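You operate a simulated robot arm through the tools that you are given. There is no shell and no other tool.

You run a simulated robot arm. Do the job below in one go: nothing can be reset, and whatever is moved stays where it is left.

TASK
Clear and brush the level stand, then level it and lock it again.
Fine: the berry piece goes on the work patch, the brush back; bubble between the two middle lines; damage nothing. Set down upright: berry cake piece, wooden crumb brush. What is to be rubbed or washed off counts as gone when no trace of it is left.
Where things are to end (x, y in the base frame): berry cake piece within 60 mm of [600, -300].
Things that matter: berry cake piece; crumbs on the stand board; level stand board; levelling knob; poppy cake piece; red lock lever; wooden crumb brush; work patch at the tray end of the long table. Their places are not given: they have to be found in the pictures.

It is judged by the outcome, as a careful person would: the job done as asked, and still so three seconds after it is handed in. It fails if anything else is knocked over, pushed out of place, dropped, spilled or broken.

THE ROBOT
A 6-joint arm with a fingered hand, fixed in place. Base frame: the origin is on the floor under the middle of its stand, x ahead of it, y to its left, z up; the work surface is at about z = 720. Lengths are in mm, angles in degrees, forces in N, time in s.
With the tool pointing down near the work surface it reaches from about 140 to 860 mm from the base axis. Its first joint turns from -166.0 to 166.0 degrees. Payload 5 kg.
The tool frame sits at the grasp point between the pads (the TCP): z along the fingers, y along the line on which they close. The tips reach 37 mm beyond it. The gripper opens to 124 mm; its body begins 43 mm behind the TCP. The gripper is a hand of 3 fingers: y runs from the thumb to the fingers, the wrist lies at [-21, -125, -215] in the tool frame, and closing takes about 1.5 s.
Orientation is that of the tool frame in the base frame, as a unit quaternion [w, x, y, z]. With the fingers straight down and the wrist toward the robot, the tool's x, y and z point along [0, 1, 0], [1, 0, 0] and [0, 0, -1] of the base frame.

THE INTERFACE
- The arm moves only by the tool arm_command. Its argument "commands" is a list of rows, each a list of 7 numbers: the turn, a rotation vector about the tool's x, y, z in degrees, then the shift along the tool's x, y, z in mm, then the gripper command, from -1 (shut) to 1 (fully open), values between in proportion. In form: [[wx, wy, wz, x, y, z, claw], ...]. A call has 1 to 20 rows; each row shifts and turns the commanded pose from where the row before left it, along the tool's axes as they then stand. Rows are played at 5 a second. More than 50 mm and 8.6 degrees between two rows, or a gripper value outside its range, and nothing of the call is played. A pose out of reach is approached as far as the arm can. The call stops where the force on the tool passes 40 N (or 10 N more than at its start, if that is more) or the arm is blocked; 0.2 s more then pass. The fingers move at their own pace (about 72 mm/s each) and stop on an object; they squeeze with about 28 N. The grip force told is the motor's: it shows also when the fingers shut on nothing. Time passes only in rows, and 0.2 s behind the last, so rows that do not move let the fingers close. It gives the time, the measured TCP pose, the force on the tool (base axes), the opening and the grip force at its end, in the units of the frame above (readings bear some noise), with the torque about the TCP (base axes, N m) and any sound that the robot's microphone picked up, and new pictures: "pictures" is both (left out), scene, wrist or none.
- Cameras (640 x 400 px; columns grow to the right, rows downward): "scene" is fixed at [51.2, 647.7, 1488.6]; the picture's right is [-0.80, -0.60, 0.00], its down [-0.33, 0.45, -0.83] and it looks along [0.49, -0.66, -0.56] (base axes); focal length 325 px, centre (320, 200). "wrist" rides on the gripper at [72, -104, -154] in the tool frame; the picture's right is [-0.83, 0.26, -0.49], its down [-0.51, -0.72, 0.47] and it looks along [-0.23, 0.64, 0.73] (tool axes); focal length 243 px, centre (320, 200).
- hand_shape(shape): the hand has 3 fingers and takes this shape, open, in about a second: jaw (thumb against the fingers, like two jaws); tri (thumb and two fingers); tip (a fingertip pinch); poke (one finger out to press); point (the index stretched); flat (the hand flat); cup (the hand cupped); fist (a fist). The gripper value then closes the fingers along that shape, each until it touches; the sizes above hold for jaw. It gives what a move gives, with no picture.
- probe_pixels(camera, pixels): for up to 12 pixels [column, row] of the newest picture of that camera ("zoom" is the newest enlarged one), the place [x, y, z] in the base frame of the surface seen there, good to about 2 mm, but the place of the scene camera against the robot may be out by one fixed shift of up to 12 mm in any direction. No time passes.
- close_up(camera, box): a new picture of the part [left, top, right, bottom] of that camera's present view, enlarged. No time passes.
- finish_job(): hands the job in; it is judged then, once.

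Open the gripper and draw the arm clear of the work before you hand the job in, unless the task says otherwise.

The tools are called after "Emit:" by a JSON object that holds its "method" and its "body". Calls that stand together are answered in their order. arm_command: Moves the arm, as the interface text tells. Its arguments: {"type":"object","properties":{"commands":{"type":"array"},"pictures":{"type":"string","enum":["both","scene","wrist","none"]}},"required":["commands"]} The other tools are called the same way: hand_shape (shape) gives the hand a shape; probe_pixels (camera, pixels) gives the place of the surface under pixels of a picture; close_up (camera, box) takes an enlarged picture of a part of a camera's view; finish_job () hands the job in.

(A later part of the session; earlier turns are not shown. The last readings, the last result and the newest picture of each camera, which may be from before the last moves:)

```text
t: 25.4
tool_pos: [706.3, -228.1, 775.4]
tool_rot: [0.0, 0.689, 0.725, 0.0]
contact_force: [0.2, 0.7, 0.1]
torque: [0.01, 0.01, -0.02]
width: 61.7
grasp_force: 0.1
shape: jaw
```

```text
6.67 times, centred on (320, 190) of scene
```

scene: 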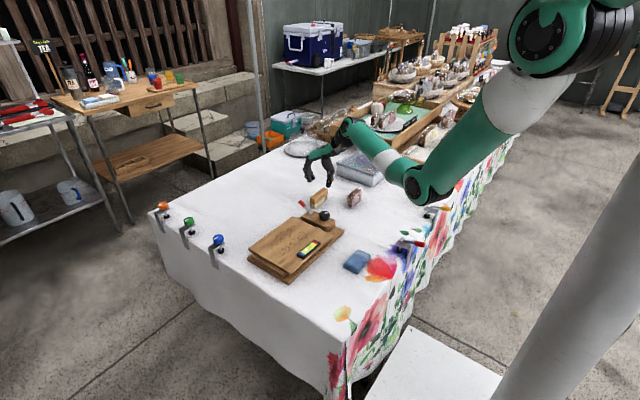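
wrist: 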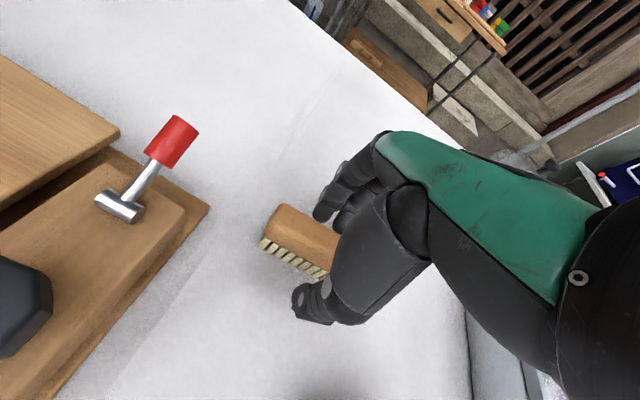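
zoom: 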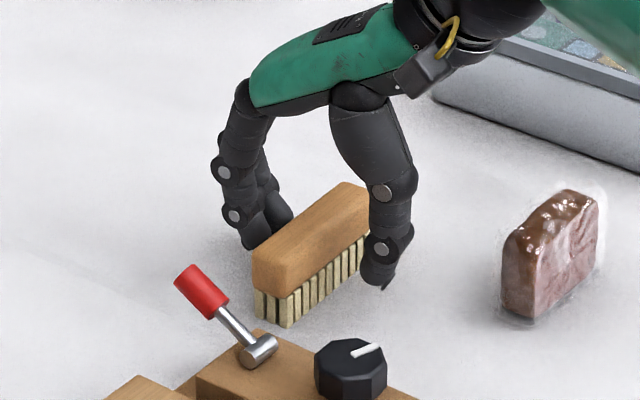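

The brush sits between the thumb and fingers. I close on it.

Emit:
{"method": "arm_command", "body": {"commands": [[0, 0, 0, 0, 0, 0, -0.3], [0, 0, 0, 0, 0, 0, -0.5], [0, 0, 0, 0, 0, 0, -0.6], [0, 0, 0, 0, 0, 0, -0.7], [0, 0, 0, 0, 0, 0, -0.8], [0, 0, 0, 0, 0, 0, -0.8], [0, 0, 0, 0, 0, 0, -0.8]], "pictures": "wrist"}}

Emit:
{"method": "close_up", "body": {"camera": "scene", "box": [280, 160, 360, 220]}}

```text
t: 27.0
tool_pos: [705.4, -229.1, 776.8]
tool_rot: [0.0, 0.689, 0.725, 0.0]
contact_force: [-0.1, 0.5, 0.1]
torque: [-0.02, 0.03, -0.02]
width: 20.9
grasp_force: 27.9
shape: jaw
```

wrist: 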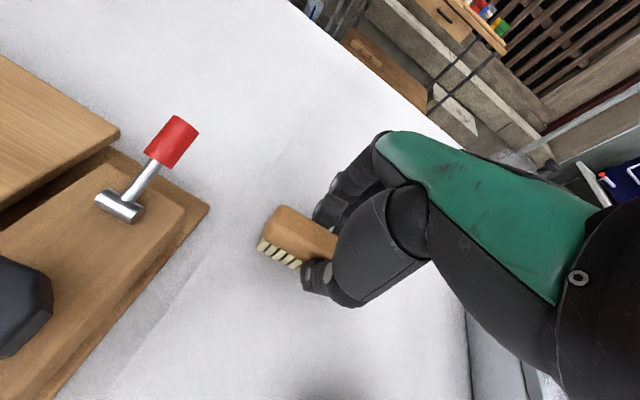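

```text
6.67 times, centred on (320, 190) of scene
```

zoom: 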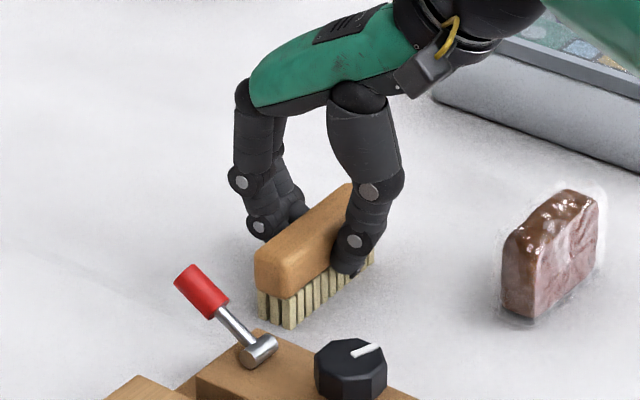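

Gripped at 28 N. I lift it a little to check that it is held straight.

Emit:
{"method": "arm_command", "body": {"commands": [[0, 0, 0, 0, 0, -5, -0.8], [0, 0, 0, 0, 0, -10, -0.8], [0, 0, 0, 0, 0, -20, -0.8], [0, 0, 0, 0, 0, -25, -0.8], [0, 0, 0, 0, 0, -25, -0.8], [0, 0, 0, 0, 0, -25, -0.8], [0, 0, 0, 0, 0, 0, -0.8]], "pictures": "both"}}

Emit:
{"method": "close_up", "body": {"camera": "scene", "box": [280, 120, 380, 200]}}

```text
t: 28.6
tool_pos: [706.1, -224.9, 886.7]
tool_rot: [0.0, 0.689, 0.725, 0.0]
contact_force: [-0.3, -0.3, -1.4]
torque: [-0.03, 0.0, 0.0]
width: 20.9
grasp_force: 28.0
shape: jaw
```

scene: 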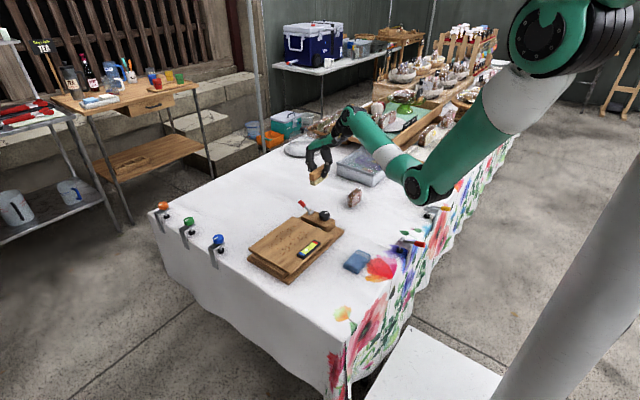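
wrist: 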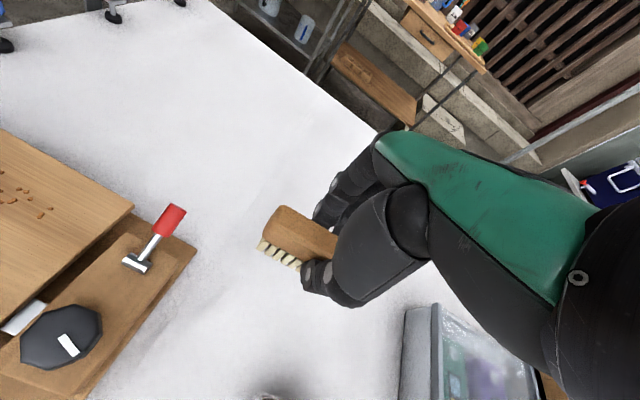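

```text
5.00 times, centred on (330, 160) of scene
```

zoom: 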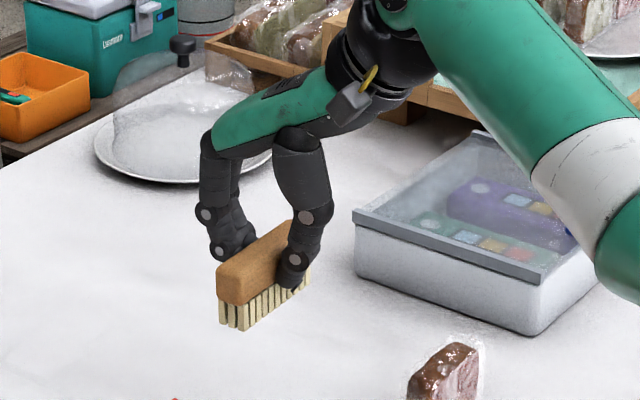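

The brush is held level. Now I map the crumbs on the board in a scene zoom.

Emit:
{"method": "close_up", "body": {"camera": "scene", "box": [245, 205, 345, 268]}}

```text
6.35 times, centred on (295, 236) of scene
```

zoom: 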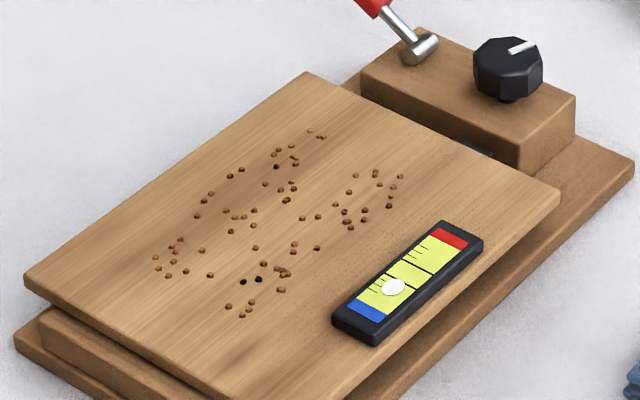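

I probe the extreme crumbs and the board corners in this zoom.

Emit:
{"method": "probe_pixels", "body": {"camera": "zoom", "pixels": [[325, 137], [310, 131], [156, 257], [168, 277], [242, 316], [228, 307], [400, 177], [390, 206], [282, 290], [210, 194], [306, 74], [28, 280]]}}

Emit:
{"method": "probe_pixels", "body": {"camera": "zoom", "pixels": [[556, 195], [270, 395], [335, 315], [375, 340], [480, 240], [440, 225], [420, 50], [575, 100], [365, 85], [515, 170], [500, 60], [180, 240]]}}

```text
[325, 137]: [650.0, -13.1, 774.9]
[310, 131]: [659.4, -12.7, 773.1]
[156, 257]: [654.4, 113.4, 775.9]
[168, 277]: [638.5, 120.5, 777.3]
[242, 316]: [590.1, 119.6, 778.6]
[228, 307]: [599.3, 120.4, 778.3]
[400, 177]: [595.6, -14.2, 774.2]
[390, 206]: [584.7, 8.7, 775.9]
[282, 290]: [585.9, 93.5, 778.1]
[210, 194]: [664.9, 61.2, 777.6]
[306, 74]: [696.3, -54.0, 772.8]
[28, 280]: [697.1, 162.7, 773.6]
```

```text
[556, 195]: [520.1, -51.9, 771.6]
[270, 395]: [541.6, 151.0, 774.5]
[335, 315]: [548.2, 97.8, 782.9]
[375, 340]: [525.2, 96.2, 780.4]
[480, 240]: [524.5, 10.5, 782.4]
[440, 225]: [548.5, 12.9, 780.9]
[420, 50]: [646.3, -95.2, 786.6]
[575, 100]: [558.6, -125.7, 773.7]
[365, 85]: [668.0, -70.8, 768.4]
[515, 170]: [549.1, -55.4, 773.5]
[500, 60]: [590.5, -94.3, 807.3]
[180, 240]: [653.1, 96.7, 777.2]
```

Crumbs span x≈583–664 and y≈−12…122 on a board top of about z=765. I lift the brush above the lever and carry it over the board, undoing the 3° turn.

Emit:
{"method": "arm_command", "body": {"commands": [[0, 0, 3, 0, 0, -15, -0.8], [0, 0, 0, 0, 0, -15, -0.8], [0, 0, 0, 20, -12, 0, -0.8], [0, 0, 0, 30, -18, 0, -0.8], [0, 0, 0, 30, -18, 0, -0.8], [0, 0, 0, 30, -18, 0, -0.8], [0, 0, 0, 30, -18, 0, -0.8], [0, 0, 0, 30, -18, 0, -0.8], [0, 0, 0, 30, -18, 0, -0.8], [0, 0, 0, 30, -10, 0, -0.8], [0, 0, 0, 8, -2, 0, -0.8], [0, 0, 0, 0, 0, 0, -0.8]], "pictures": "both"}}

```text
t: 31.2
tool_pos: [573.0, 10.1, 917.3]
tool_rot: [0.0, 0.707, 0.707, -0.001]
contact_force: [0.4, -0.5, -0.6]
torque: [-0.01, -0.01, 0.0]
width: 20.9
grasp_force: 27.2
shape: jaw
```

scene: 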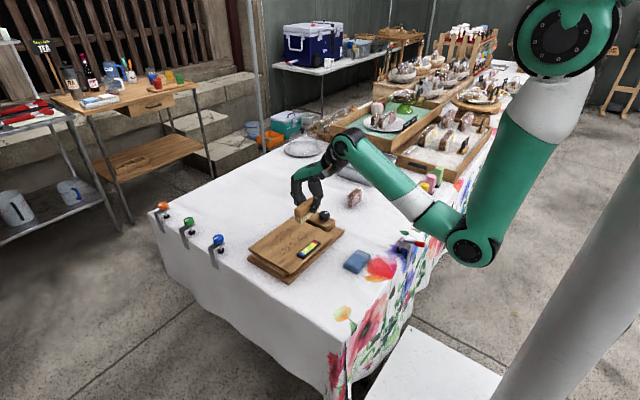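
wrist: 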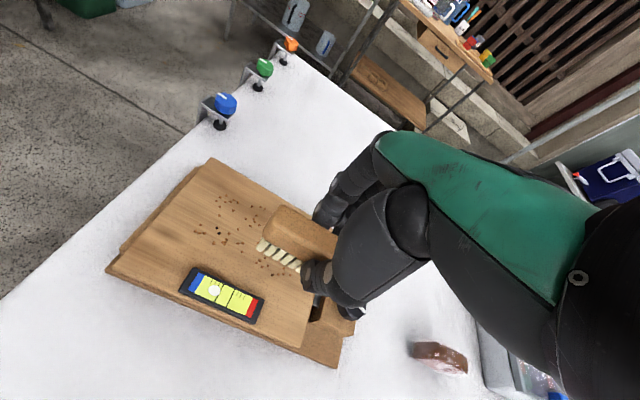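

I lower toward the board at (573,10), first to z≈830, then look.

Emit:
{"method": "arm_command", "body": {"commands": [[0, 0, 0, 0, 0, 30, -0.8], [0, 0, 0, 0, 0, 30, -0.8], [0, 0, 0, 0, 0, 20, -0.8], [0, 0, 0, 0, 0, 8, -0.8], [0, 0, 0, 0, 0, 0, -0.8]], "pictures": "wrist"}}

Emit:
{"method": "close_up", "body": {"camera": "scene", "box": [245, 185, 345, 268]}}

```text
t: 32.4
tool_pos: [574.0, 11.4, 829.7]
tool_rot: [0.0, 0.707, 0.708, 0.0]
contact_force: [-0.3, 0.9, -0.5]
torque: [0.01, -0.02, 0.01]
width: 20.8
grasp_force: 27.9
shape: jaw
```

wrist: 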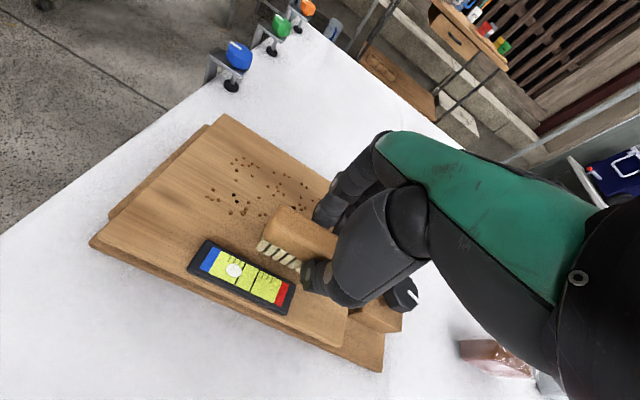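

```text
4.82 times, centred on (295, 226) of scene
```

zoom: 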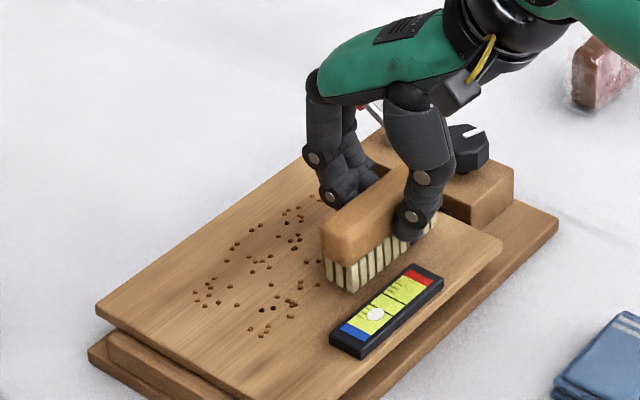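

The brush is just above the board beside the level. I lower in small steps to feel contact.

Emit:
{"method": "arm_command", "body": {"commands": [[0, 0, 0, 0, 0, 4, -0.8], [0, 0, 0, 0, 0, 2, -0.8], [0, 0, 0, 0, 0, 2, -0.8], [0, 0, 0, 0, 0, 0, -0.8]], "pictures": "none"}}

Emit:
{"method": "arm_command", "body": {"commands": [[0, 0, 0, 0, 0, 1.5, -0.8], [0, 0, 0, 0, 0, 0, -0.8]], "pictures": "none"}}

```text
t: 33.4
tool_pos: [574.7, 9.7, 822.7]
tool_rot: [0.0, 0.707, 0.707, 0.001]
contact_force: [0.2, 0.2, -0.4]
torque: [-0.02, -0.01, -0.04]
width: 20.7
grasp_force: 28.4
shape: jaw
```

```text
t: 34.0
tool_pos: [573.4, 9.3, 820.5]
tool_rot: [0.001, 0.708, 0.707, 0.001]
contact_force: [-0.4, -0.8, 3.9]
torque: [0.03, -0.05, -0.02]
width: 21.0
grasp_force: 28.6
shape: jaw
```

Contact at 3.9 N. I sweep slowly along +x to about x=690 with the same pressure.

Emit:
{"method": "arm_command", "body": {"commands": [[0, 0, 0, 0, 10, 0.3, -0.8], [0, 0, 0, 0, 12, 0, -0.8], [0, 0, 0, 0, 12, 0, -0.8], [0, 0, 0, 0, 12, 0, -0.8], [0, 0, 0, 0, 12, 0, -0.8], [0, 0, 0, 0, 12, 0, -0.8], [0, 0, 0, 0, 12, 0, -0.8], [0, 0, 0, 0, 12, 0, -0.8], [0, 0, 0, 0, 12, 0, -0.8], [0, 0, 0, 0, 8, 0, -0.8]], "pictures": "both"}}

Emit:
{"method": "close_up", "body": {"camera": "scene", "box": [245, 185, 345, 268]}}

```text
t: 36.2
tool_pos: [689.3, 9.6, 818.8]
tool_rot: [0.0, 0.707, 0.707, 0.002]
contact_force: [-5.4, -0.5, 14.6]
torque: [0.02, 0.11, 0.01]
width: 21.5
grasp_force: 28.0
shape: jaw
```

scene: 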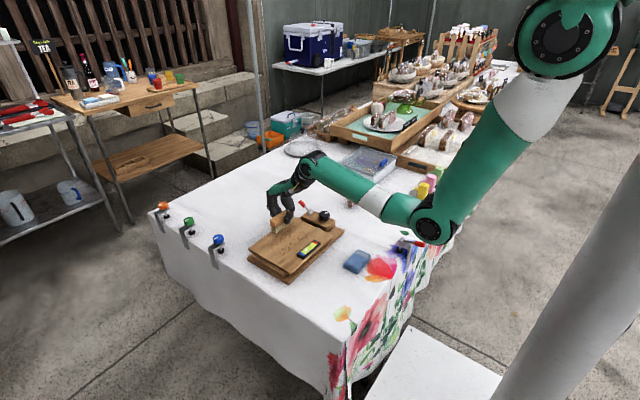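
wrist: 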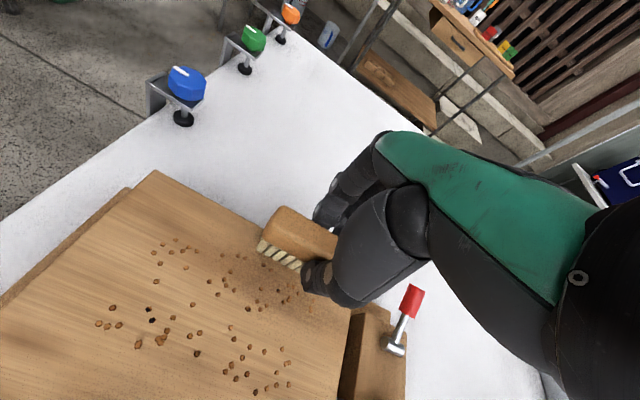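

```text
4.82 times, centred on (295, 226) of scene
```

zoom: 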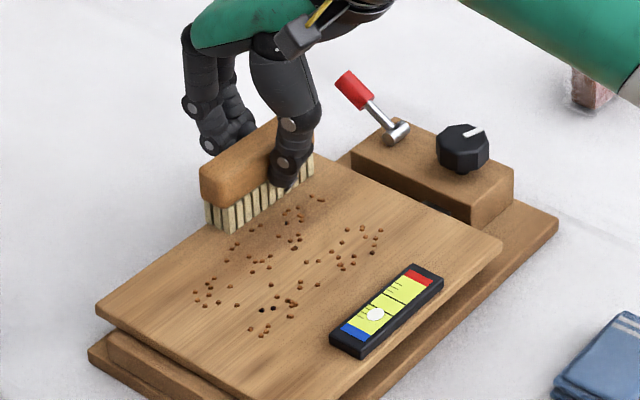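

The crumbs still seem visible after the first stroke; I zoom in on the same box as before to compare.

Emit:
{"method": "close_up", "body": {"camera": "scene", "box": [245, 205, 345, 268]}}

Emit:
{"method": "close_up", "body": {"camera": "wrist", "box": [80, 220, 340, 400]}}

```text
6.35 times, centred on (295, 236) of scene
```

zoom: 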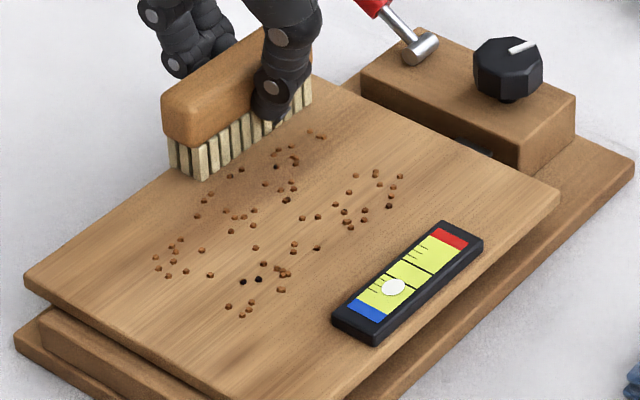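

```text
2.22 times, centred on (210, 310) of wrist
```

zoom: 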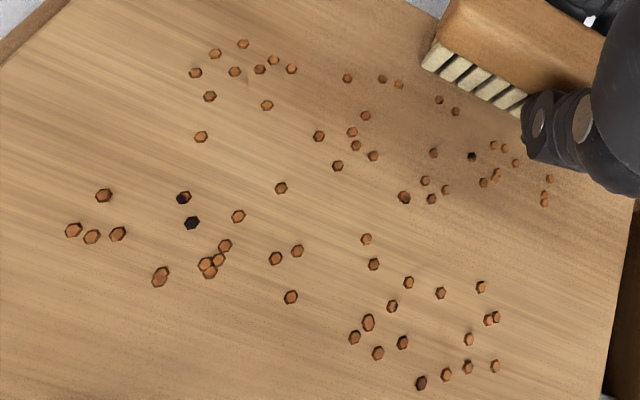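

Hard to tell, some crumbs in the swept strip look slightly smaller. I stroke back toward −x over the same strip and compare.

Emit:
{"method": "arm_command", "body": {"commands": [[0, 0, 0, 0, -8, 0, -0.8], [0, 0, 0, 0, -12, 0, -0.8], [0, 0, 0, 0, -12, 0, -0.8], [0, 0, 0, 0, -12, 0, -0.8], [0, 0, 0, 0, -12, 0, -0.8], [0, 0, 0, 0, -12, 0, -0.8], [0, 0, 0, 0, -12, 0, -0.8], [0, 0, 0, 0, -12, 0, -0.8], [0, 0, 0, 0, -12, 0, -0.8], [0, 0, 0, 0, -10, 0, -0.8]], "pictures": "none"}}

Emit:
{"method": "arm_command", "body": {"commands": [[0, 0, 0, 0, 12, 0, -0.8], [0, 0, 0, 0, 12, 0, -0.8], [0, 0, 0, 0, 12, 0, -0.8], [0, 0, 0, 0, 12, 0, -0.8], [0, 0, 0, 0, 12, 0, -0.8], [0, 0, 0, 0, 12, 0, -0.8], [0, 0, 0, 0, 12, 0, -0.8], [0, 0, 0, 0, 12, 0, -0.8], [0, 0, 0, 0, 12, 0, -0.8], [0, 0, 0, 0, 6, 0, -0.8]], "pictures": "both"}}

Emit:
{"method": "close_up", "body": {"camera": "scene", "box": [245, 205, 345, 268]}}

Emit:
{"method": "close_up", "body": {"camera": "wrist", "box": [80, 220, 340, 400]}}

```text
t: 38.4
tool_pos: [572.7, 9.5, 819.8]
tool_rot: [0.0, 0.708, 0.707, 0.0]
contact_force: [1.3, -0.2, 5.1]
torque: [0.01, -0.06, 0.0]
width: 21.5
grasp_force: 28.3
shape: jaw
```

```text
t: 40.6
tool_pos: [688.5, 10.3, 819.5]
tool_rot: [0.0, 0.707, 0.707, 0.001]
contact_force: [-3.7, -1.6, 12.2]
torque: [-0.01, 0.07, 0.02]
width: 21.4
grasp_force: 28.5
shape: jaw
```

scene: 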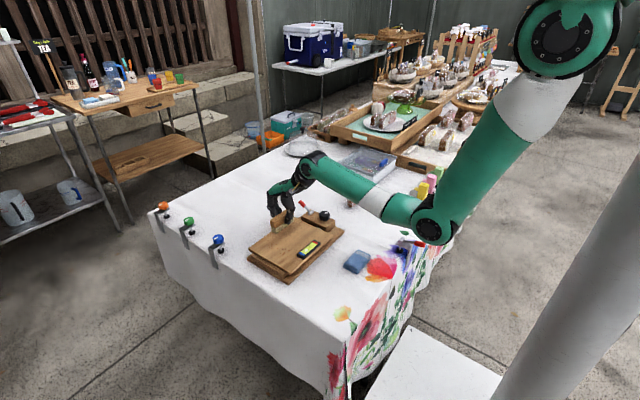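
wrist: 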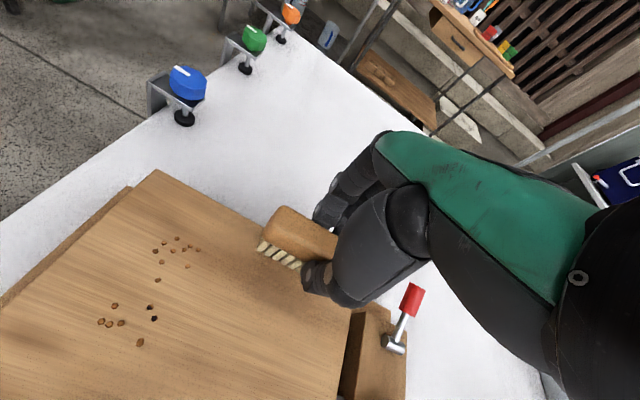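

```text
6.35 times, centred on (295, 236) of scene
```

zoom: 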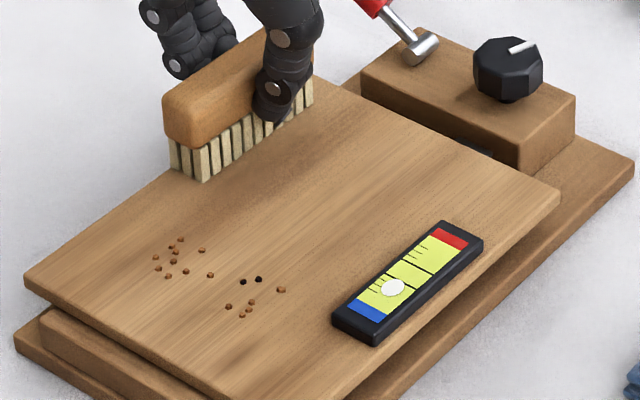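

```text
2.22 times, centred on (210, 310) of wrist
```

zoom: 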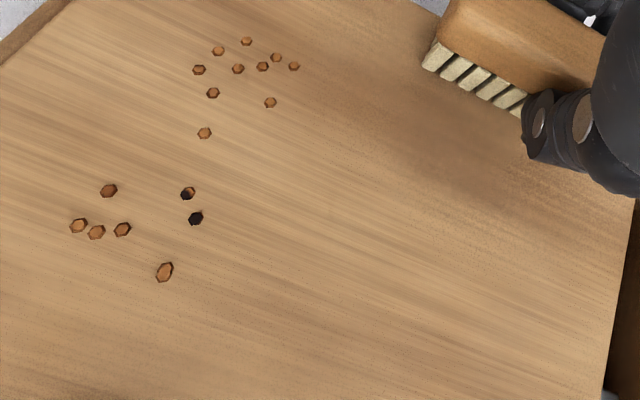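

The swept strip is clean; the rest lies at y≈85–122. I lift, shift to y≈97, and lower again feeling contact.

Emit:
{"method": "arm_command", "body": {"commands": [[0, 0, 0, 0, 0, -10, -0.8], [0, 0, 0, 29, -4, 0, -0.8], [0, 0, 0, 29, -4, 0, -0.8], [0, 0, 0, 29, 0, 0, -0.8], [0, 0, 0, 0, 0, 5, -0.8], [0, 0, 0, 0, 0, 2, -0.8], [0, 0, 0, 0, 0, 0, -0.8]], "pictures": "none"}}

Emit:
{"method": "arm_command", "body": {"commands": [[0, 0, 0, 0, 0, 1, -0.8], [0, 0, 0, 0, 0, 0, -0.8]], "pictures": "none"}}

```text
t: 42.2
tool_pos: [681.8, 96.0, 822.1]
tool_rot: [0.001, 0.706, 0.708, 0.001]
contact_force: [-0.5, -0.8, -1.0]
torque: [0.01, -0.02, 0.03]
width: 21.1
grasp_force: 28.0
shape: jaw
```

```text
t: 42.8
tool_pos: [680.9, 96.2, 821.5]
tool_rot: [0.0, 0.708, 0.706, 0.0]
contact_force: [-0.3, -0.2, -0.2]
torque: [0.02, 0.0, 0.0]
width: 21.5
grasp_force: 28.3
shape: jaw
```

Emit:
{"method": "arm_command", "body": {"commands": [[0, 0, 0, 0, 0, 1, -0.8], [0, 0, 0, 0, 0, 0, -0.8]], "pictures": "none"}}

Emit:
{"method": "arm_command", "body": {"commands": [[0, 0, 0, 0, 0, 0.7, -0.8], [0, 0, 0, 0, 0, 0, -0.8]], "pictures": "none"}}

```text
t: 43.4
tool_pos: [680.5, 96.8, 821.3]
tool_rot: [0.0, 0.708, 0.707, 0.0]
contact_force: [-1.0, -0.2, 2.1]
torque: [0.01, 0.02, 0.02]
width: 21.4
grasp_force: 28.0
shape: jaw
```

```text
t: 44.0
tool_pos: [680.5, 96.1, 821.4]
tool_rot: [0.001, 0.707, 0.707, 0.001]
contact_force: [-1.3, -0.5, 5.5]
torque: [0.0, 0.05, -0.03]
width: 21.4
grasp_force: 28.4
shape: jaw
```

Contact at 5.5 N. I stroke −x to about 575 and back to 680.

Emit:
{"method": "arm_command", "body": {"commands": [[0, 0, 0, 0, -10, 0.2, -0.8], [0, 0, 0, 0, -12, 0, -0.8], [0, 0, 0, 0, -12, 0, -0.8], [0, 0, 0, 0, -12, 0, -0.8], [0, 0, 0, 0, -12, 0, -0.8], [0, 0, 0, 0, -12, 0, -0.8], [0, 0, 0, 0, -12, 0, -0.8], [0, 0, 0, 0, -12, 0, -0.8], [0, 0, 0, 0, -11, 0, -0.8]], "pictures": "none"}}

Emit:
{"method": "arm_command", "body": {"commands": [[0, 0, 0, 0, 12, 0, -0.8], [0, 0, 0, 0, 12, 0, -0.8], [0, 0, 0, 0, 12, 0, -0.8], [0, 0, 0, 0, 12, 0, -0.8], [0, 0, 0, 0, 12, 0, -0.8], [0, 0, 0, 0, 12, 0, -0.8], [0, 0, 0, 0, 12, 0, -0.8], [0, 0, 0, 0, 12, 0, -0.8], [0, 0, 0, 0, 9, 0, -0.8]], "pictures": "none"}}

Emit:
{"method": "close_up", "body": {"camera": "scene", "box": [245, 205, 345, 268]}}

```text
t: 46.0
tool_pos: [574.8, 97.4, 820.0]
tool_rot: [0.001, 0.707, 0.707, 0.002]
contact_force: [4.8, 1.1, 15.5]
torque: [0.02, -0.23, -0.02]
width: 21.5
grasp_force: 28.0
shape: jaw
```

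```text
t: 48.0
tool_pos: [679.7, 96.6, 819.3]
tool_rot: [0.0, 0.707, 0.707, 0.001]
contact_force: [-5.5, 1.8, 19.6]
torque: [-0.02, 0.25, 0.03]
width: 22.5
grasp_force: 27.5
shape: jaw
```

```text
6.35 times, centred on (295, 236) of scene
```

zoom: 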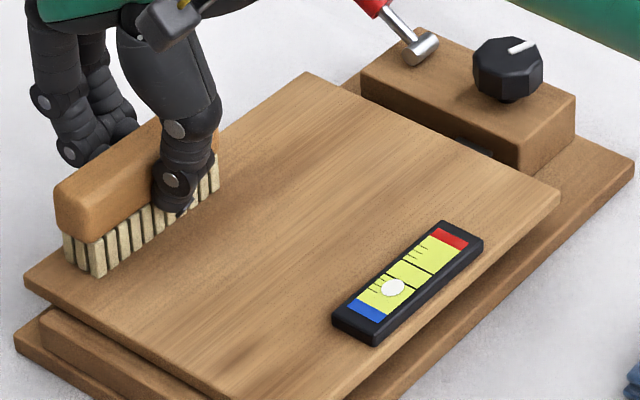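

The board looks clean now. I lift the brush and look closely for traces.

Emit:
{"method": "arm_command", "body": {"commands": [[0, 0, 0, 0, 0, -15, -0.8], [0, 0, 0, 0, 0, -35, -0.8], [0, 0, 0, 0, 0, -45, -0.8], [0, 0, 0, 0, 0, 0, -0.8]], "pictures": "both"}}

Emit:
{"method": "close_up", "body": {"camera": "scene", "box": [250, 210, 320, 255]}}

Emit:
{"method": "close_up", "body": {"camera": "wrist", "box": [80, 190, 340, 400]}}

```text
t: 49.0
tool_pos: [681.6, 99.2, 915.9]
tool_rot: [-0.001, 0.707, 0.707, -0.002]
contact_force: [0.0, -0.9, -0.3]
torque: [-0.01, 0.01, 0.0]
width: 21.6
grasp_force: 27.9
shape: jaw
```

scene: 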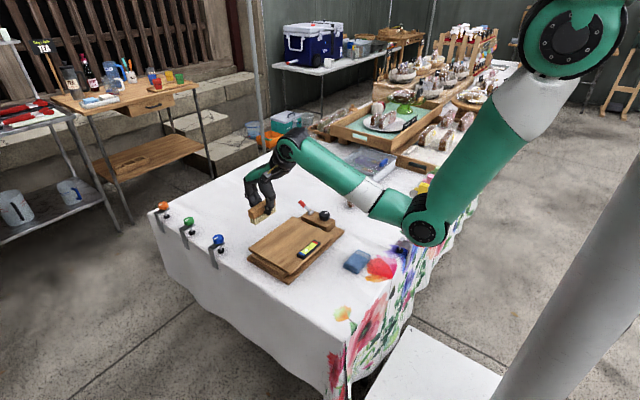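
wrist: 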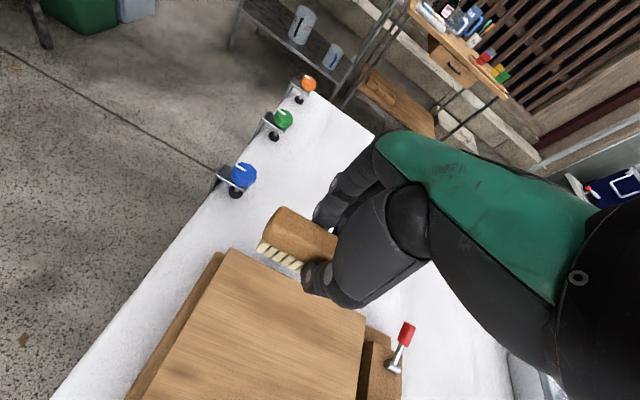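

```text
8.89 times, centred on (285, 232) of scene
```

zoom: 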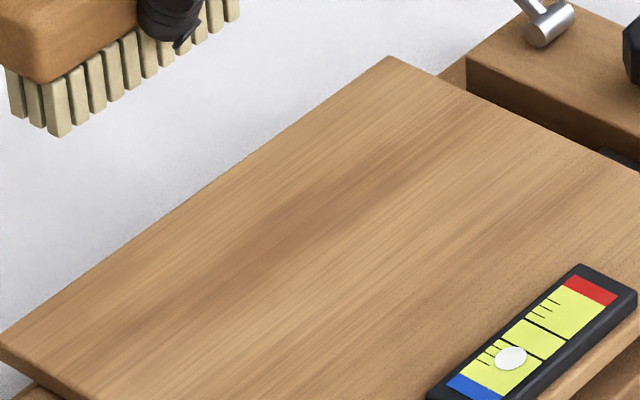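

```text
1.90 times, centred on (210, 295) of wrist
```

zoom: 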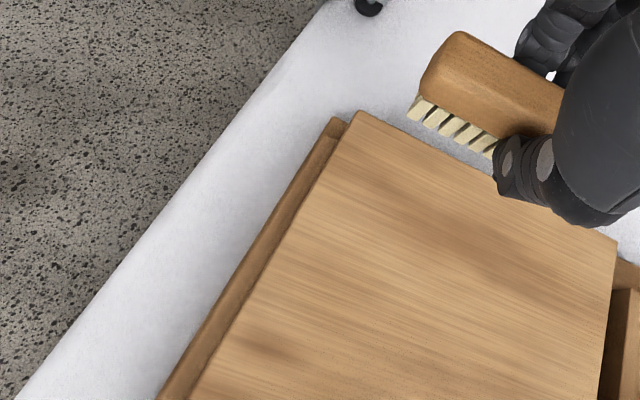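

No crumbs remain. I carry the brush back at height over to its place at (706,−227), turning the hand back 3°.

Emit:
{"method": "arm_command", "body": {"commands": [[0, 0, 0, -15, 1, 0, -0.8], [0, 0, 0, -30, 2.4, 0, -0.8], [0, 0, 0, -30, 2.4, 0, -0.8], [0, 0, 0, -30, 2.4, 0, -0.8], [0, 0, 0, -30, 2.4, 0, -0.8], [0, 0, 0, -30, 2.4, 0, -0.8], [0, 0, 0, -30, 2.4, 0, -0.8], [0, 0, 0, -30, 2.4, 0, -0.8], [0, 0, 0, -30, 2.4, 0, -0.8], [0, 0, 0, -30, 2.4, 0, -0.8], [0, 0, 0, -30, 2.4, 0, -0.8], [0, 0, -3, -11, 0, 0, -0.8], [0, 0, 0, 0, 0, 0, -0.8]], "pictures": "both"}}

Emit:
{"method": "close_up", "body": {"camera": "scene", "box": [270, 110, 380, 210]}}

```text
t: 51.8
tool_pos: [704.7, -230.0, 913.7]
tool_rot: [-0.001, 0.688, 0.725, 0.0]
contact_force: [0.6, 0.9, -1.0]
torque: [0.01, -0.01, 0.02]
width: 21.9
grasp_force: 27.3
shape: jaw
```

scene: 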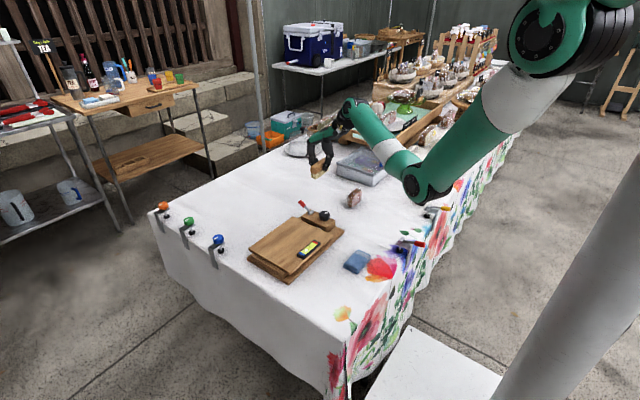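
wrist: 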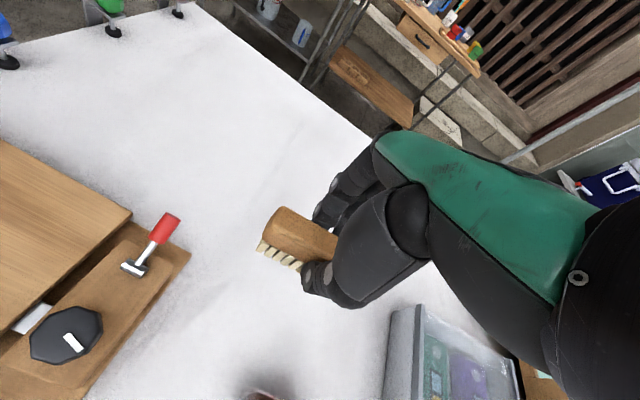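

```text
4.00 times, centred on (325, 160) of scene
```

zoom: 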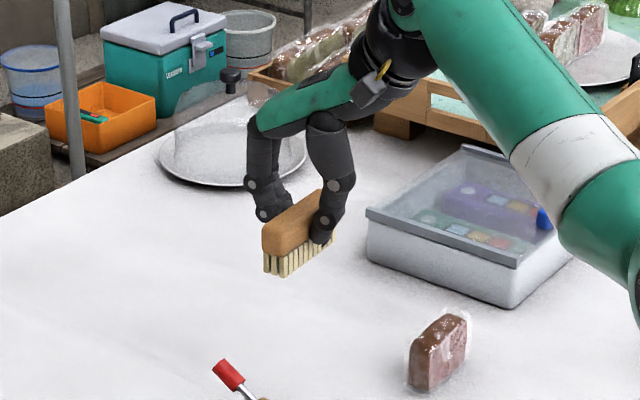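

I lower the brush to the table, slowing near z≈780.

Emit:
{"method": "arm_command", "body": {"commands": [[0, 0, 0, 1, 1, 30, -0.8], [0, 0, 0, 0, 0, 30, -0.8], [0, 0, 0, 0, 0, 30, -0.8], [0, 0, 0, 0, 0, 25, -0.8], [0, 0, 0, 0, 0, 12, -0.8], [0, 0, 0, 0, 0, 5, -0.8], [0, 0, 0, 0, 0, 2, -0.8], [0, 0, 0, 0, 0, 0, -0.8]], "pictures": "none"}}

Emit:
{"method": "arm_command", "body": {"commands": [[0, 0, 0, 0, 0, 1, -0.8], [0, 0, 0, 0, 0, 0, -0.8]], "pictures": "none"}}

```text
t: 53.6
tool_pos: [705.9, -228.7, 782.0]
tool_rot: [0.0, 0.688, 0.725, 0.0]
contact_force: [0.7, 0.0, -0.9]
torque: [0.02, 0.02, 0.02]
width: 21.8
grasp_force: 27.9
shape: jaw
```

```text
t: 54.2
tool_pos: [706.4, -228.2, 780.3]
tool_rot: [0.0, 0.688, 0.726, 0.0]
contact_force: [-0.5, -0.6, -0.8]
torque: [-0.01, -0.03, 0.0]
width: 21.8
grasp_force: 27.9
shape: jaw
```

Emit:
{"method": "arm_command", "body": {"commands": [[0, 0, 0, 0, 0, 1.5, -0.8], [0, 0, 0, 0, 0, 0, -0.8]], "pictures": "none"}}

Emit:
{"method": "arm_command", "body": {"commands": [[0, 0, 0, 0, 0, 1, -0.8], [0, 0, 0, 0, 0, 0, -0.8]], "pictures": "none"}}

Emit:
{"method": "arm_command", "body": {"commands": [[0, 0, 0, 0, 0, 1, -0.8], [0, 0, 0, 0, 0, 0, -0.8]], "pictures": "none"}}

```text
t: 54.8
tool_pos: [705.2, -228.4, 780.0]
tool_rot: [-0.001, 0.689, 0.725, 0.0]
contact_force: [-0.4, 0.0, -0.5]
torque: [0.02, -0.01, 0.02]
width: 21.8
grasp_force: 28.6
shape: jaw
```

```text
t: 55.4
tool_pos: [706.8, -229.0, 778.6]
tool_rot: [0.0, 0.688, 0.726, 0.0]
contact_force: [0.6, 0.0, -1.1]
torque: [0.0, 0.03, -0.02]
width: 21.7
grasp_force: 28.0
shape: jaw
```

```text
t: 56.0
tool_pos: [706.5, -230.0, 776.7]
tool_rot: [0.0, 0.689, 0.725, 0.0]
contact_force: [0.4, 0.3, 0.4]
torque: [-0.02, -0.03, -0.02]
width: 21.7
grasp_force: 28.2
shape: jaw
```

Emit:
{"method": "arm_command", "body": {"commands": [[0, 0, 0, 0, 0, 1, -0.8], [0, 0, 0, 0, 0, 0, -0.8]], "pictures": "none"}}

Emit:
{"method": "arm_command", "body": {"commands": [[0, 0, 0, 0, 0, 1, -0.8], [0, 0, 0, 0, 0, 0, -0.8]], "pictures": "none"}}

```text
t: 56.6
tool_pos: [706.5, -229.2, 775.1]
tool_rot: [0.001, 0.688, 0.725, 0.001]
contact_force: [-1.1, -1.6, 5.2]
torque: [-0.05, -0.02, -0.02]
width: 21.9
grasp_force: 28.8
shape: jaw
```

```text
t: 57.2
tool_pos: [706.0, -229.0, 775.4]
tool_rot: [0.002, 0.688, 0.726, 0.001]
contact_force: [1.2, -2.6, 16.5]
torque: [-0.11, -0.03, -0.01]
width: 22.0
grasp_force: 27.7
shape: jaw
```

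The brush stands on the table. I ease off 1 mm and open slowly, then check.

Emit:
{"method": "arm_command", "body": {"commands": [[0, 0, 0, 0, 0, -1, -0.75], [0, 0, 0, 0, 0, 0, -0.65], [0, 0, 0, 0, 0, 0, -0.5], [0, 0, 0, 0, 0, 0, -0.3], [0, 0, 0, 0, 0, 0, -0.1], [0, 0, 0, 0, 0, 0, 0.0], [0, 0, 0, 0, 0, 0, 0.0]], "pictures": "wrist"}}

Emit:
{"method": "close_up", "body": {"camera": "scene", "box": [280, 160, 360, 220]}}

```text
t: 58.8
tool_pos: [704.9, -228.3, 774.6]
tool_rot: [0.0, 0.688, 0.725, 0.0]
contact_force: [-0.2, -1.0, -0.3]
torque: [-0.02, 0.05, -0.01]
width: 61.3
grasp_force: 0.1
shape: jaw
```

wrist: 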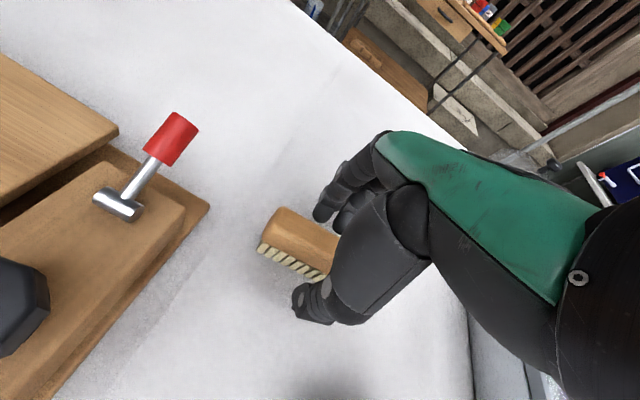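

```text
6.67 times, centred on (320, 190) of scene
```

zoom: 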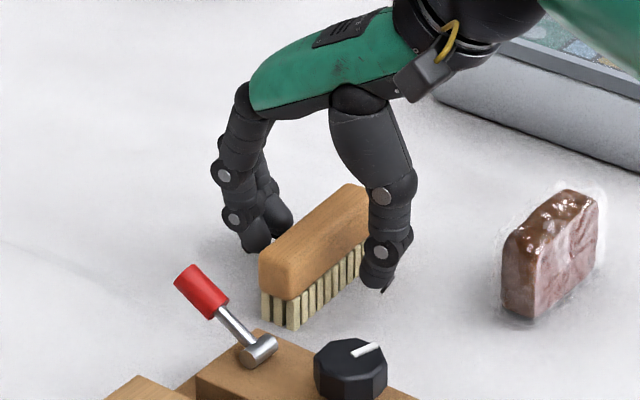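

The brush stands upright back at its place. I rise straight up and turn the hand back.

Emit:
{"method": "arm_command", "body": {"commands": [[0, 0, 0, 0, 0, -10, 0.0], [0, 0, 0, 0, 0, -30, 0.0], [0, 0, 0, 0, 0, -40, 0.0], [0, 0, 3, 0, 0, -40, 0.0], [0, 0, 0, 0, 0, 0, 0.0]], "pictures": "both"}}

Emit:
{"method": "close_up", "body": {"camera": "scene", "box": [290, 190, 340, 225]}}

Emit:
{"method": "close_up", "body": {"camera": "wrist", "box": [60, 170, 220, 290]}}

```text
t: 60.0
tool_pos: [702.8, -228.5, 894.6]
tool_rot: [0.0, 0.707, 0.707, -0.001]
contact_force: [0.0, 0.0, -0.4]
torque: [-0.01, 0.0, -0.02]
width: 61.6
grasp_force: 0.0
shape: jaw
```

scene: 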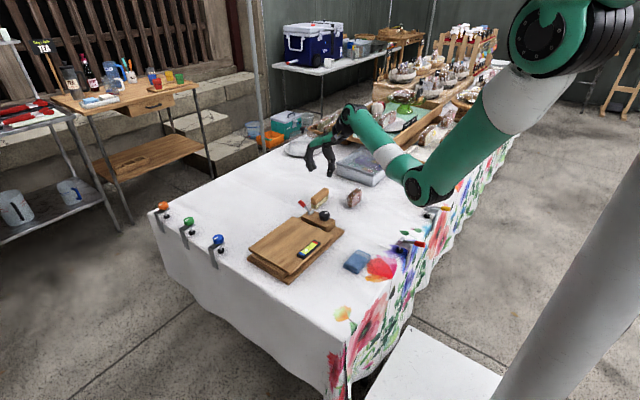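
wrist: 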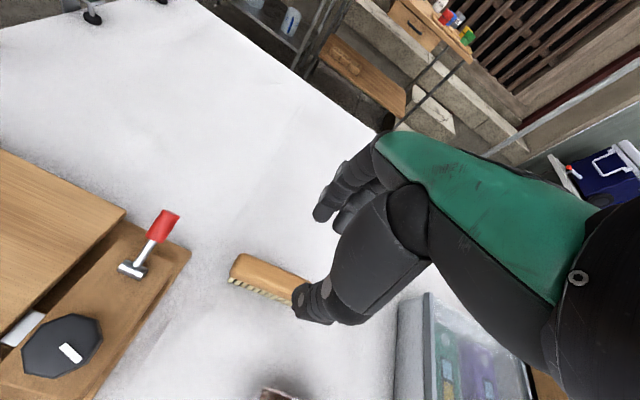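

```text
11.43 times, centred on (315, 208) of scene
```

zoom: 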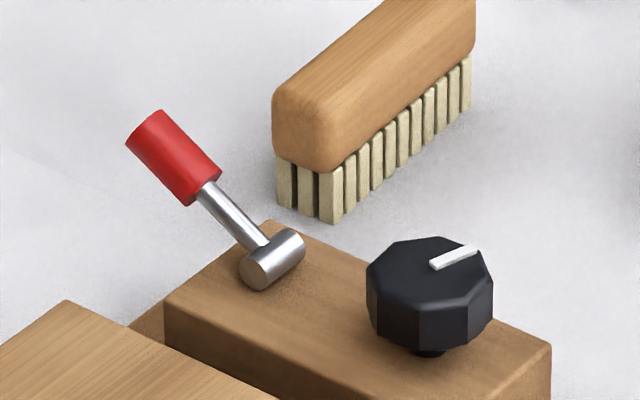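

```text
3.33 times, centred on (140, 230) of wrist
```

zoom: 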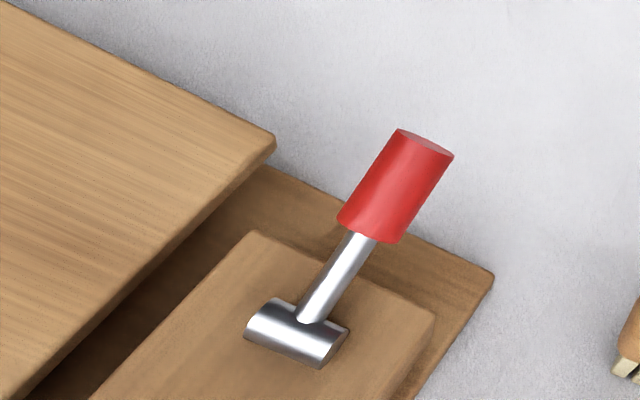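

The lever's hub cylinder lies along y, so the lever likely swings in the x–z plane. I probe points on it.

Emit:
{"method": "probe_pixels", "body": {"camera": "zoom", "pixels": [[430, 142], [415, 180], [395, 210], [375, 235], [345, 270], [325, 300], [297, 325], [260, 315], [330, 345], [250, 350], [380, 330], [415, 315]]}}

Emit:
{"method": "probe_pixels", "body": {"camera": "wrist", "pixels": [[62, 345], [70, 352], [40, 340], [95, 335], [60, 320], [60, 370], [165, 222], [170, 212], [22, 330], [100, 300]]}}

```text
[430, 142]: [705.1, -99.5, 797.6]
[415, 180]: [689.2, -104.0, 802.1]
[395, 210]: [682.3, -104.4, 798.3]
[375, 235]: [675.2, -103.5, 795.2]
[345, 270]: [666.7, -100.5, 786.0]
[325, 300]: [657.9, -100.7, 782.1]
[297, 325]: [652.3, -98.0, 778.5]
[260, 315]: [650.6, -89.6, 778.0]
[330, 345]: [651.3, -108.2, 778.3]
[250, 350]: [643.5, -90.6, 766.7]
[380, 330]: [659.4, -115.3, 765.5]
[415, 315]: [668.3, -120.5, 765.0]
```

```text
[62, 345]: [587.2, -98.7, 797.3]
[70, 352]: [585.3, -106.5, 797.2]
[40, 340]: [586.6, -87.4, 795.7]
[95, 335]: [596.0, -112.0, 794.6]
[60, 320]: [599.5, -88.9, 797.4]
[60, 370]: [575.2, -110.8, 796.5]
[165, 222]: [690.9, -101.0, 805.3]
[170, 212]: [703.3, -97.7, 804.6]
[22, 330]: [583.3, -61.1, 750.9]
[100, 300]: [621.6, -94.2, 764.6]
```

The lever rises about 25° toward +x from a hub at (650,−99,773), with the red grip at about x 680–706 and z≈797. I'll grip it across y, so I first turn the hand −90° about its axis at this height.

Emit:
{"method": "arm_command", "body": {"commands": [[0, 0, -8.2, 0, 0, -2, 0.0], [0, 0, -8.2, 0, 0, -2, 0.0], [0, 0, -8.2, 0, 0, -2, 0.0], [0, 0, -8.2, 0, 0, -2, 0.0], [0, 0, -8.2, 0, 0, -2, 0.0], [0, 0, -8.2, 0, 0, -2, 0.0], [0, 0, -8.2, 0, 0, -2, 0.0], [0, 0, -8.2, 0, 0, -2, 0.0], [0, 0, -8.2, 0, 0, -2, 0.0], [0, 0, -8.2, 0, 0, -2, 0.0], [0, 0, -8, 0, 0, -2, 0.0], [0, 0, 0, 0, 0, 0, 0.0]], "pictures": "both"}}

```text
t: 62.6
tool_pos: [701.3, -226.9, 920.0]
tool_rot: [0.0, 0.0, 1.0, 0.0]
contact_force: [0.1, 0.3, 0.2]
torque: [-0.01, -0.01, 0.02]
width: 61.8
grasp_force: 0.1
shape: jaw
out of reach, approached as far as the arm can: row 11
```

scene: 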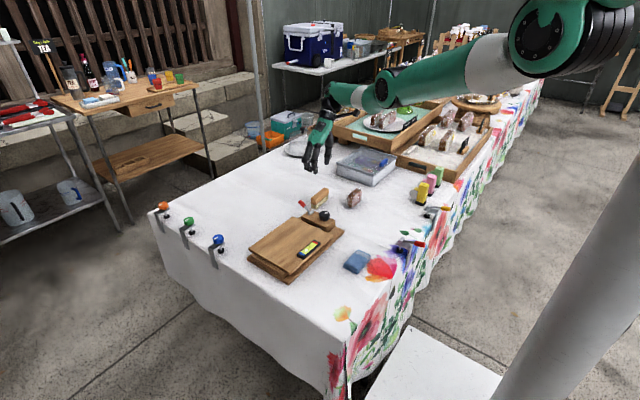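
wrist: 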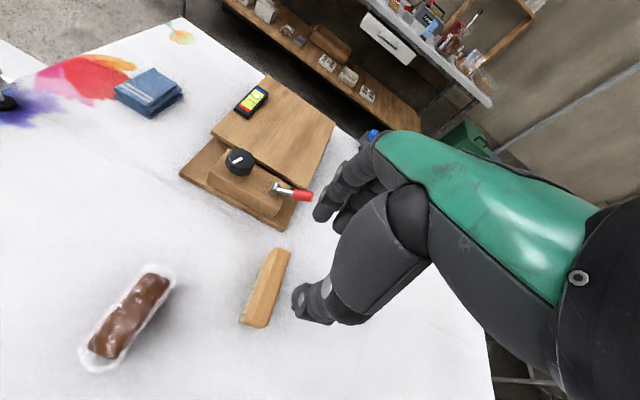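

The hand is turned and the wrist camera now sees the whole stand. I zoom in on the lever, knob and level.

Emit:
{"method": "close_up", "body": {"camera": "wrist", "box": [170, 60, 350, 240]}}

Emit:
{"method": "close_up", "body": {"camera": "wrist", "box": [200, 130, 330, 230]}}

Emit:
{"method": "probe_pixels", "body": {"camera": "zoom", "pixels": [[200, 125], [160, 90], [410, 250], [375, 245], [520, 265], [460, 255], [440, 250], [545, 268], [310, 300], [200, 170]]}}

```text
2.22 times, centred on (260, 150) of wrist
```

zoom: 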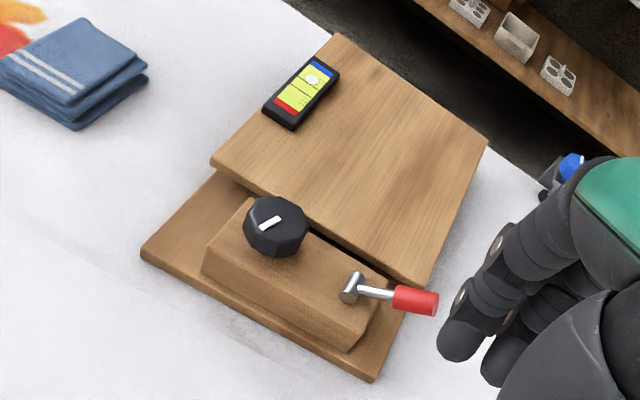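

```text
4.00 times, centred on (265, 180) of wrist
```

zoom: 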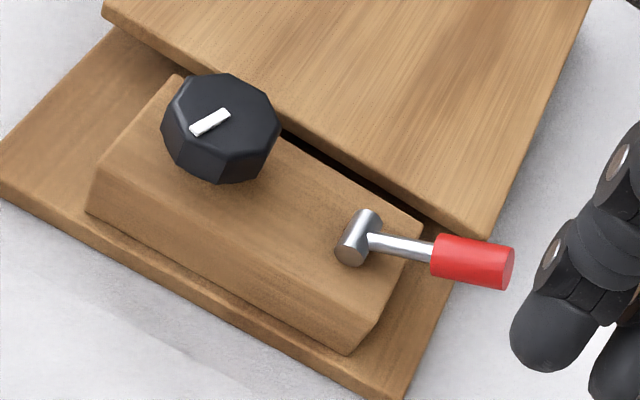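

```text
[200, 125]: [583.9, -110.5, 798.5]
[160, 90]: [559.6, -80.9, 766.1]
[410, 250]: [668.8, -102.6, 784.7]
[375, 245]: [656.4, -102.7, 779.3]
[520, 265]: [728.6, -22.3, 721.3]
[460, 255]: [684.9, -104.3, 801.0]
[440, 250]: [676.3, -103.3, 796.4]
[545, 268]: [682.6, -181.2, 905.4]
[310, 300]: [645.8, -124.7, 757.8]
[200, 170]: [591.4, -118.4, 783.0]
```

I move over the red grip at about (693,−102), with the fingers 40 mm apart, stopping at z≈860 to look.

Emit:
{"method": "arm_command", "body": {"commands": [[0, 0, 0, 2, 31, 5, -0.35], [0, 0, 0, 2, 31, 5, -0.35], [0, 0, 0, 2, 31, 5, -0.35], [0, 0, 0, 2, 31, 5, -0.35], [0, 0, 0, 0, 0, 20, -0.35], [0, 0, 0, 0, 0, 20, -0.35], [0, 0, 0, 0, 0, 0, -0.35]], "pictures": "both"}}

Emit:
{"method": "close_up", "body": {"camera": "wrist", "box": [200, 150, 360, 350]}}

Emit:
{"method": "close_up", "body": {"camera": "scene", "box": [270, 160, 350, 240]}}

```text
t: 64.2
tool_pos: [693.5, -104.7, 856.0]
tool_rot: [0.0, 0.0, 1.0, 0.0]
contact_force: [-0.6, 0.3, 0.0]
torque: [0.01, 0.0, 0.01]
width: 40.8
grasp_force: 0.0
shape: jaw
```

scene: 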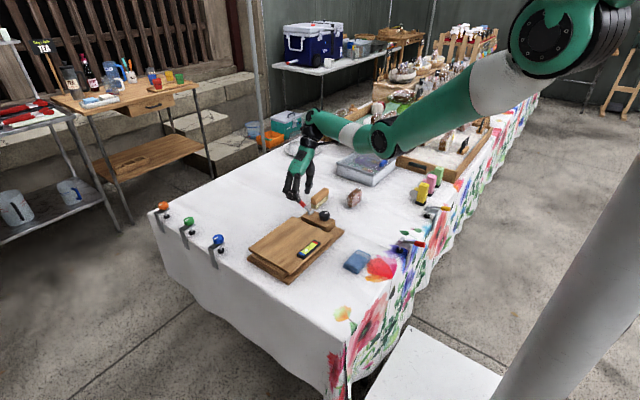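
wrist: 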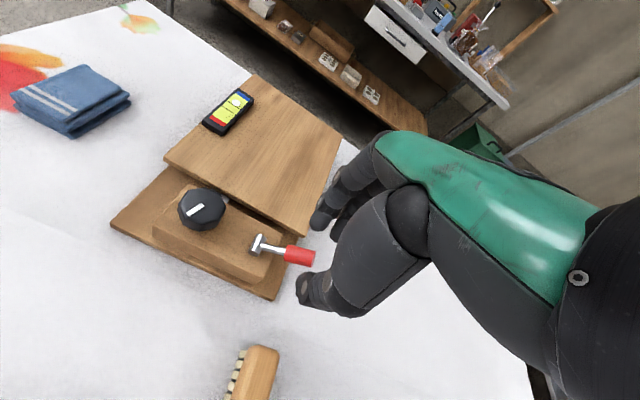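

```text
2.00 times, centred on (280, 250) of wrist
```

zoom: 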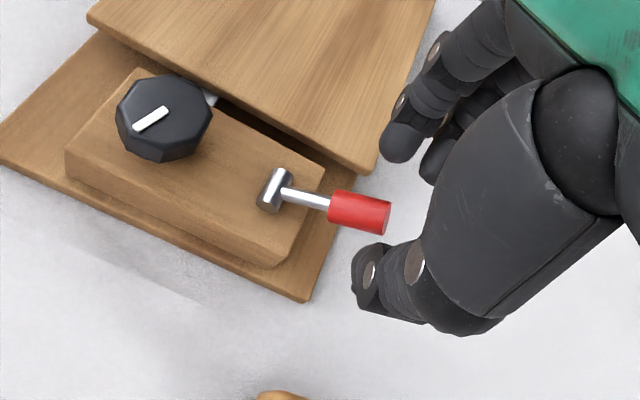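

```text
5.00 times, centred on (310, 200) of scene
```

zoom: 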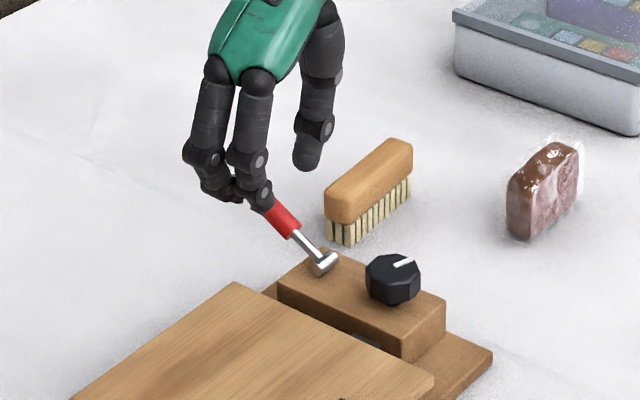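

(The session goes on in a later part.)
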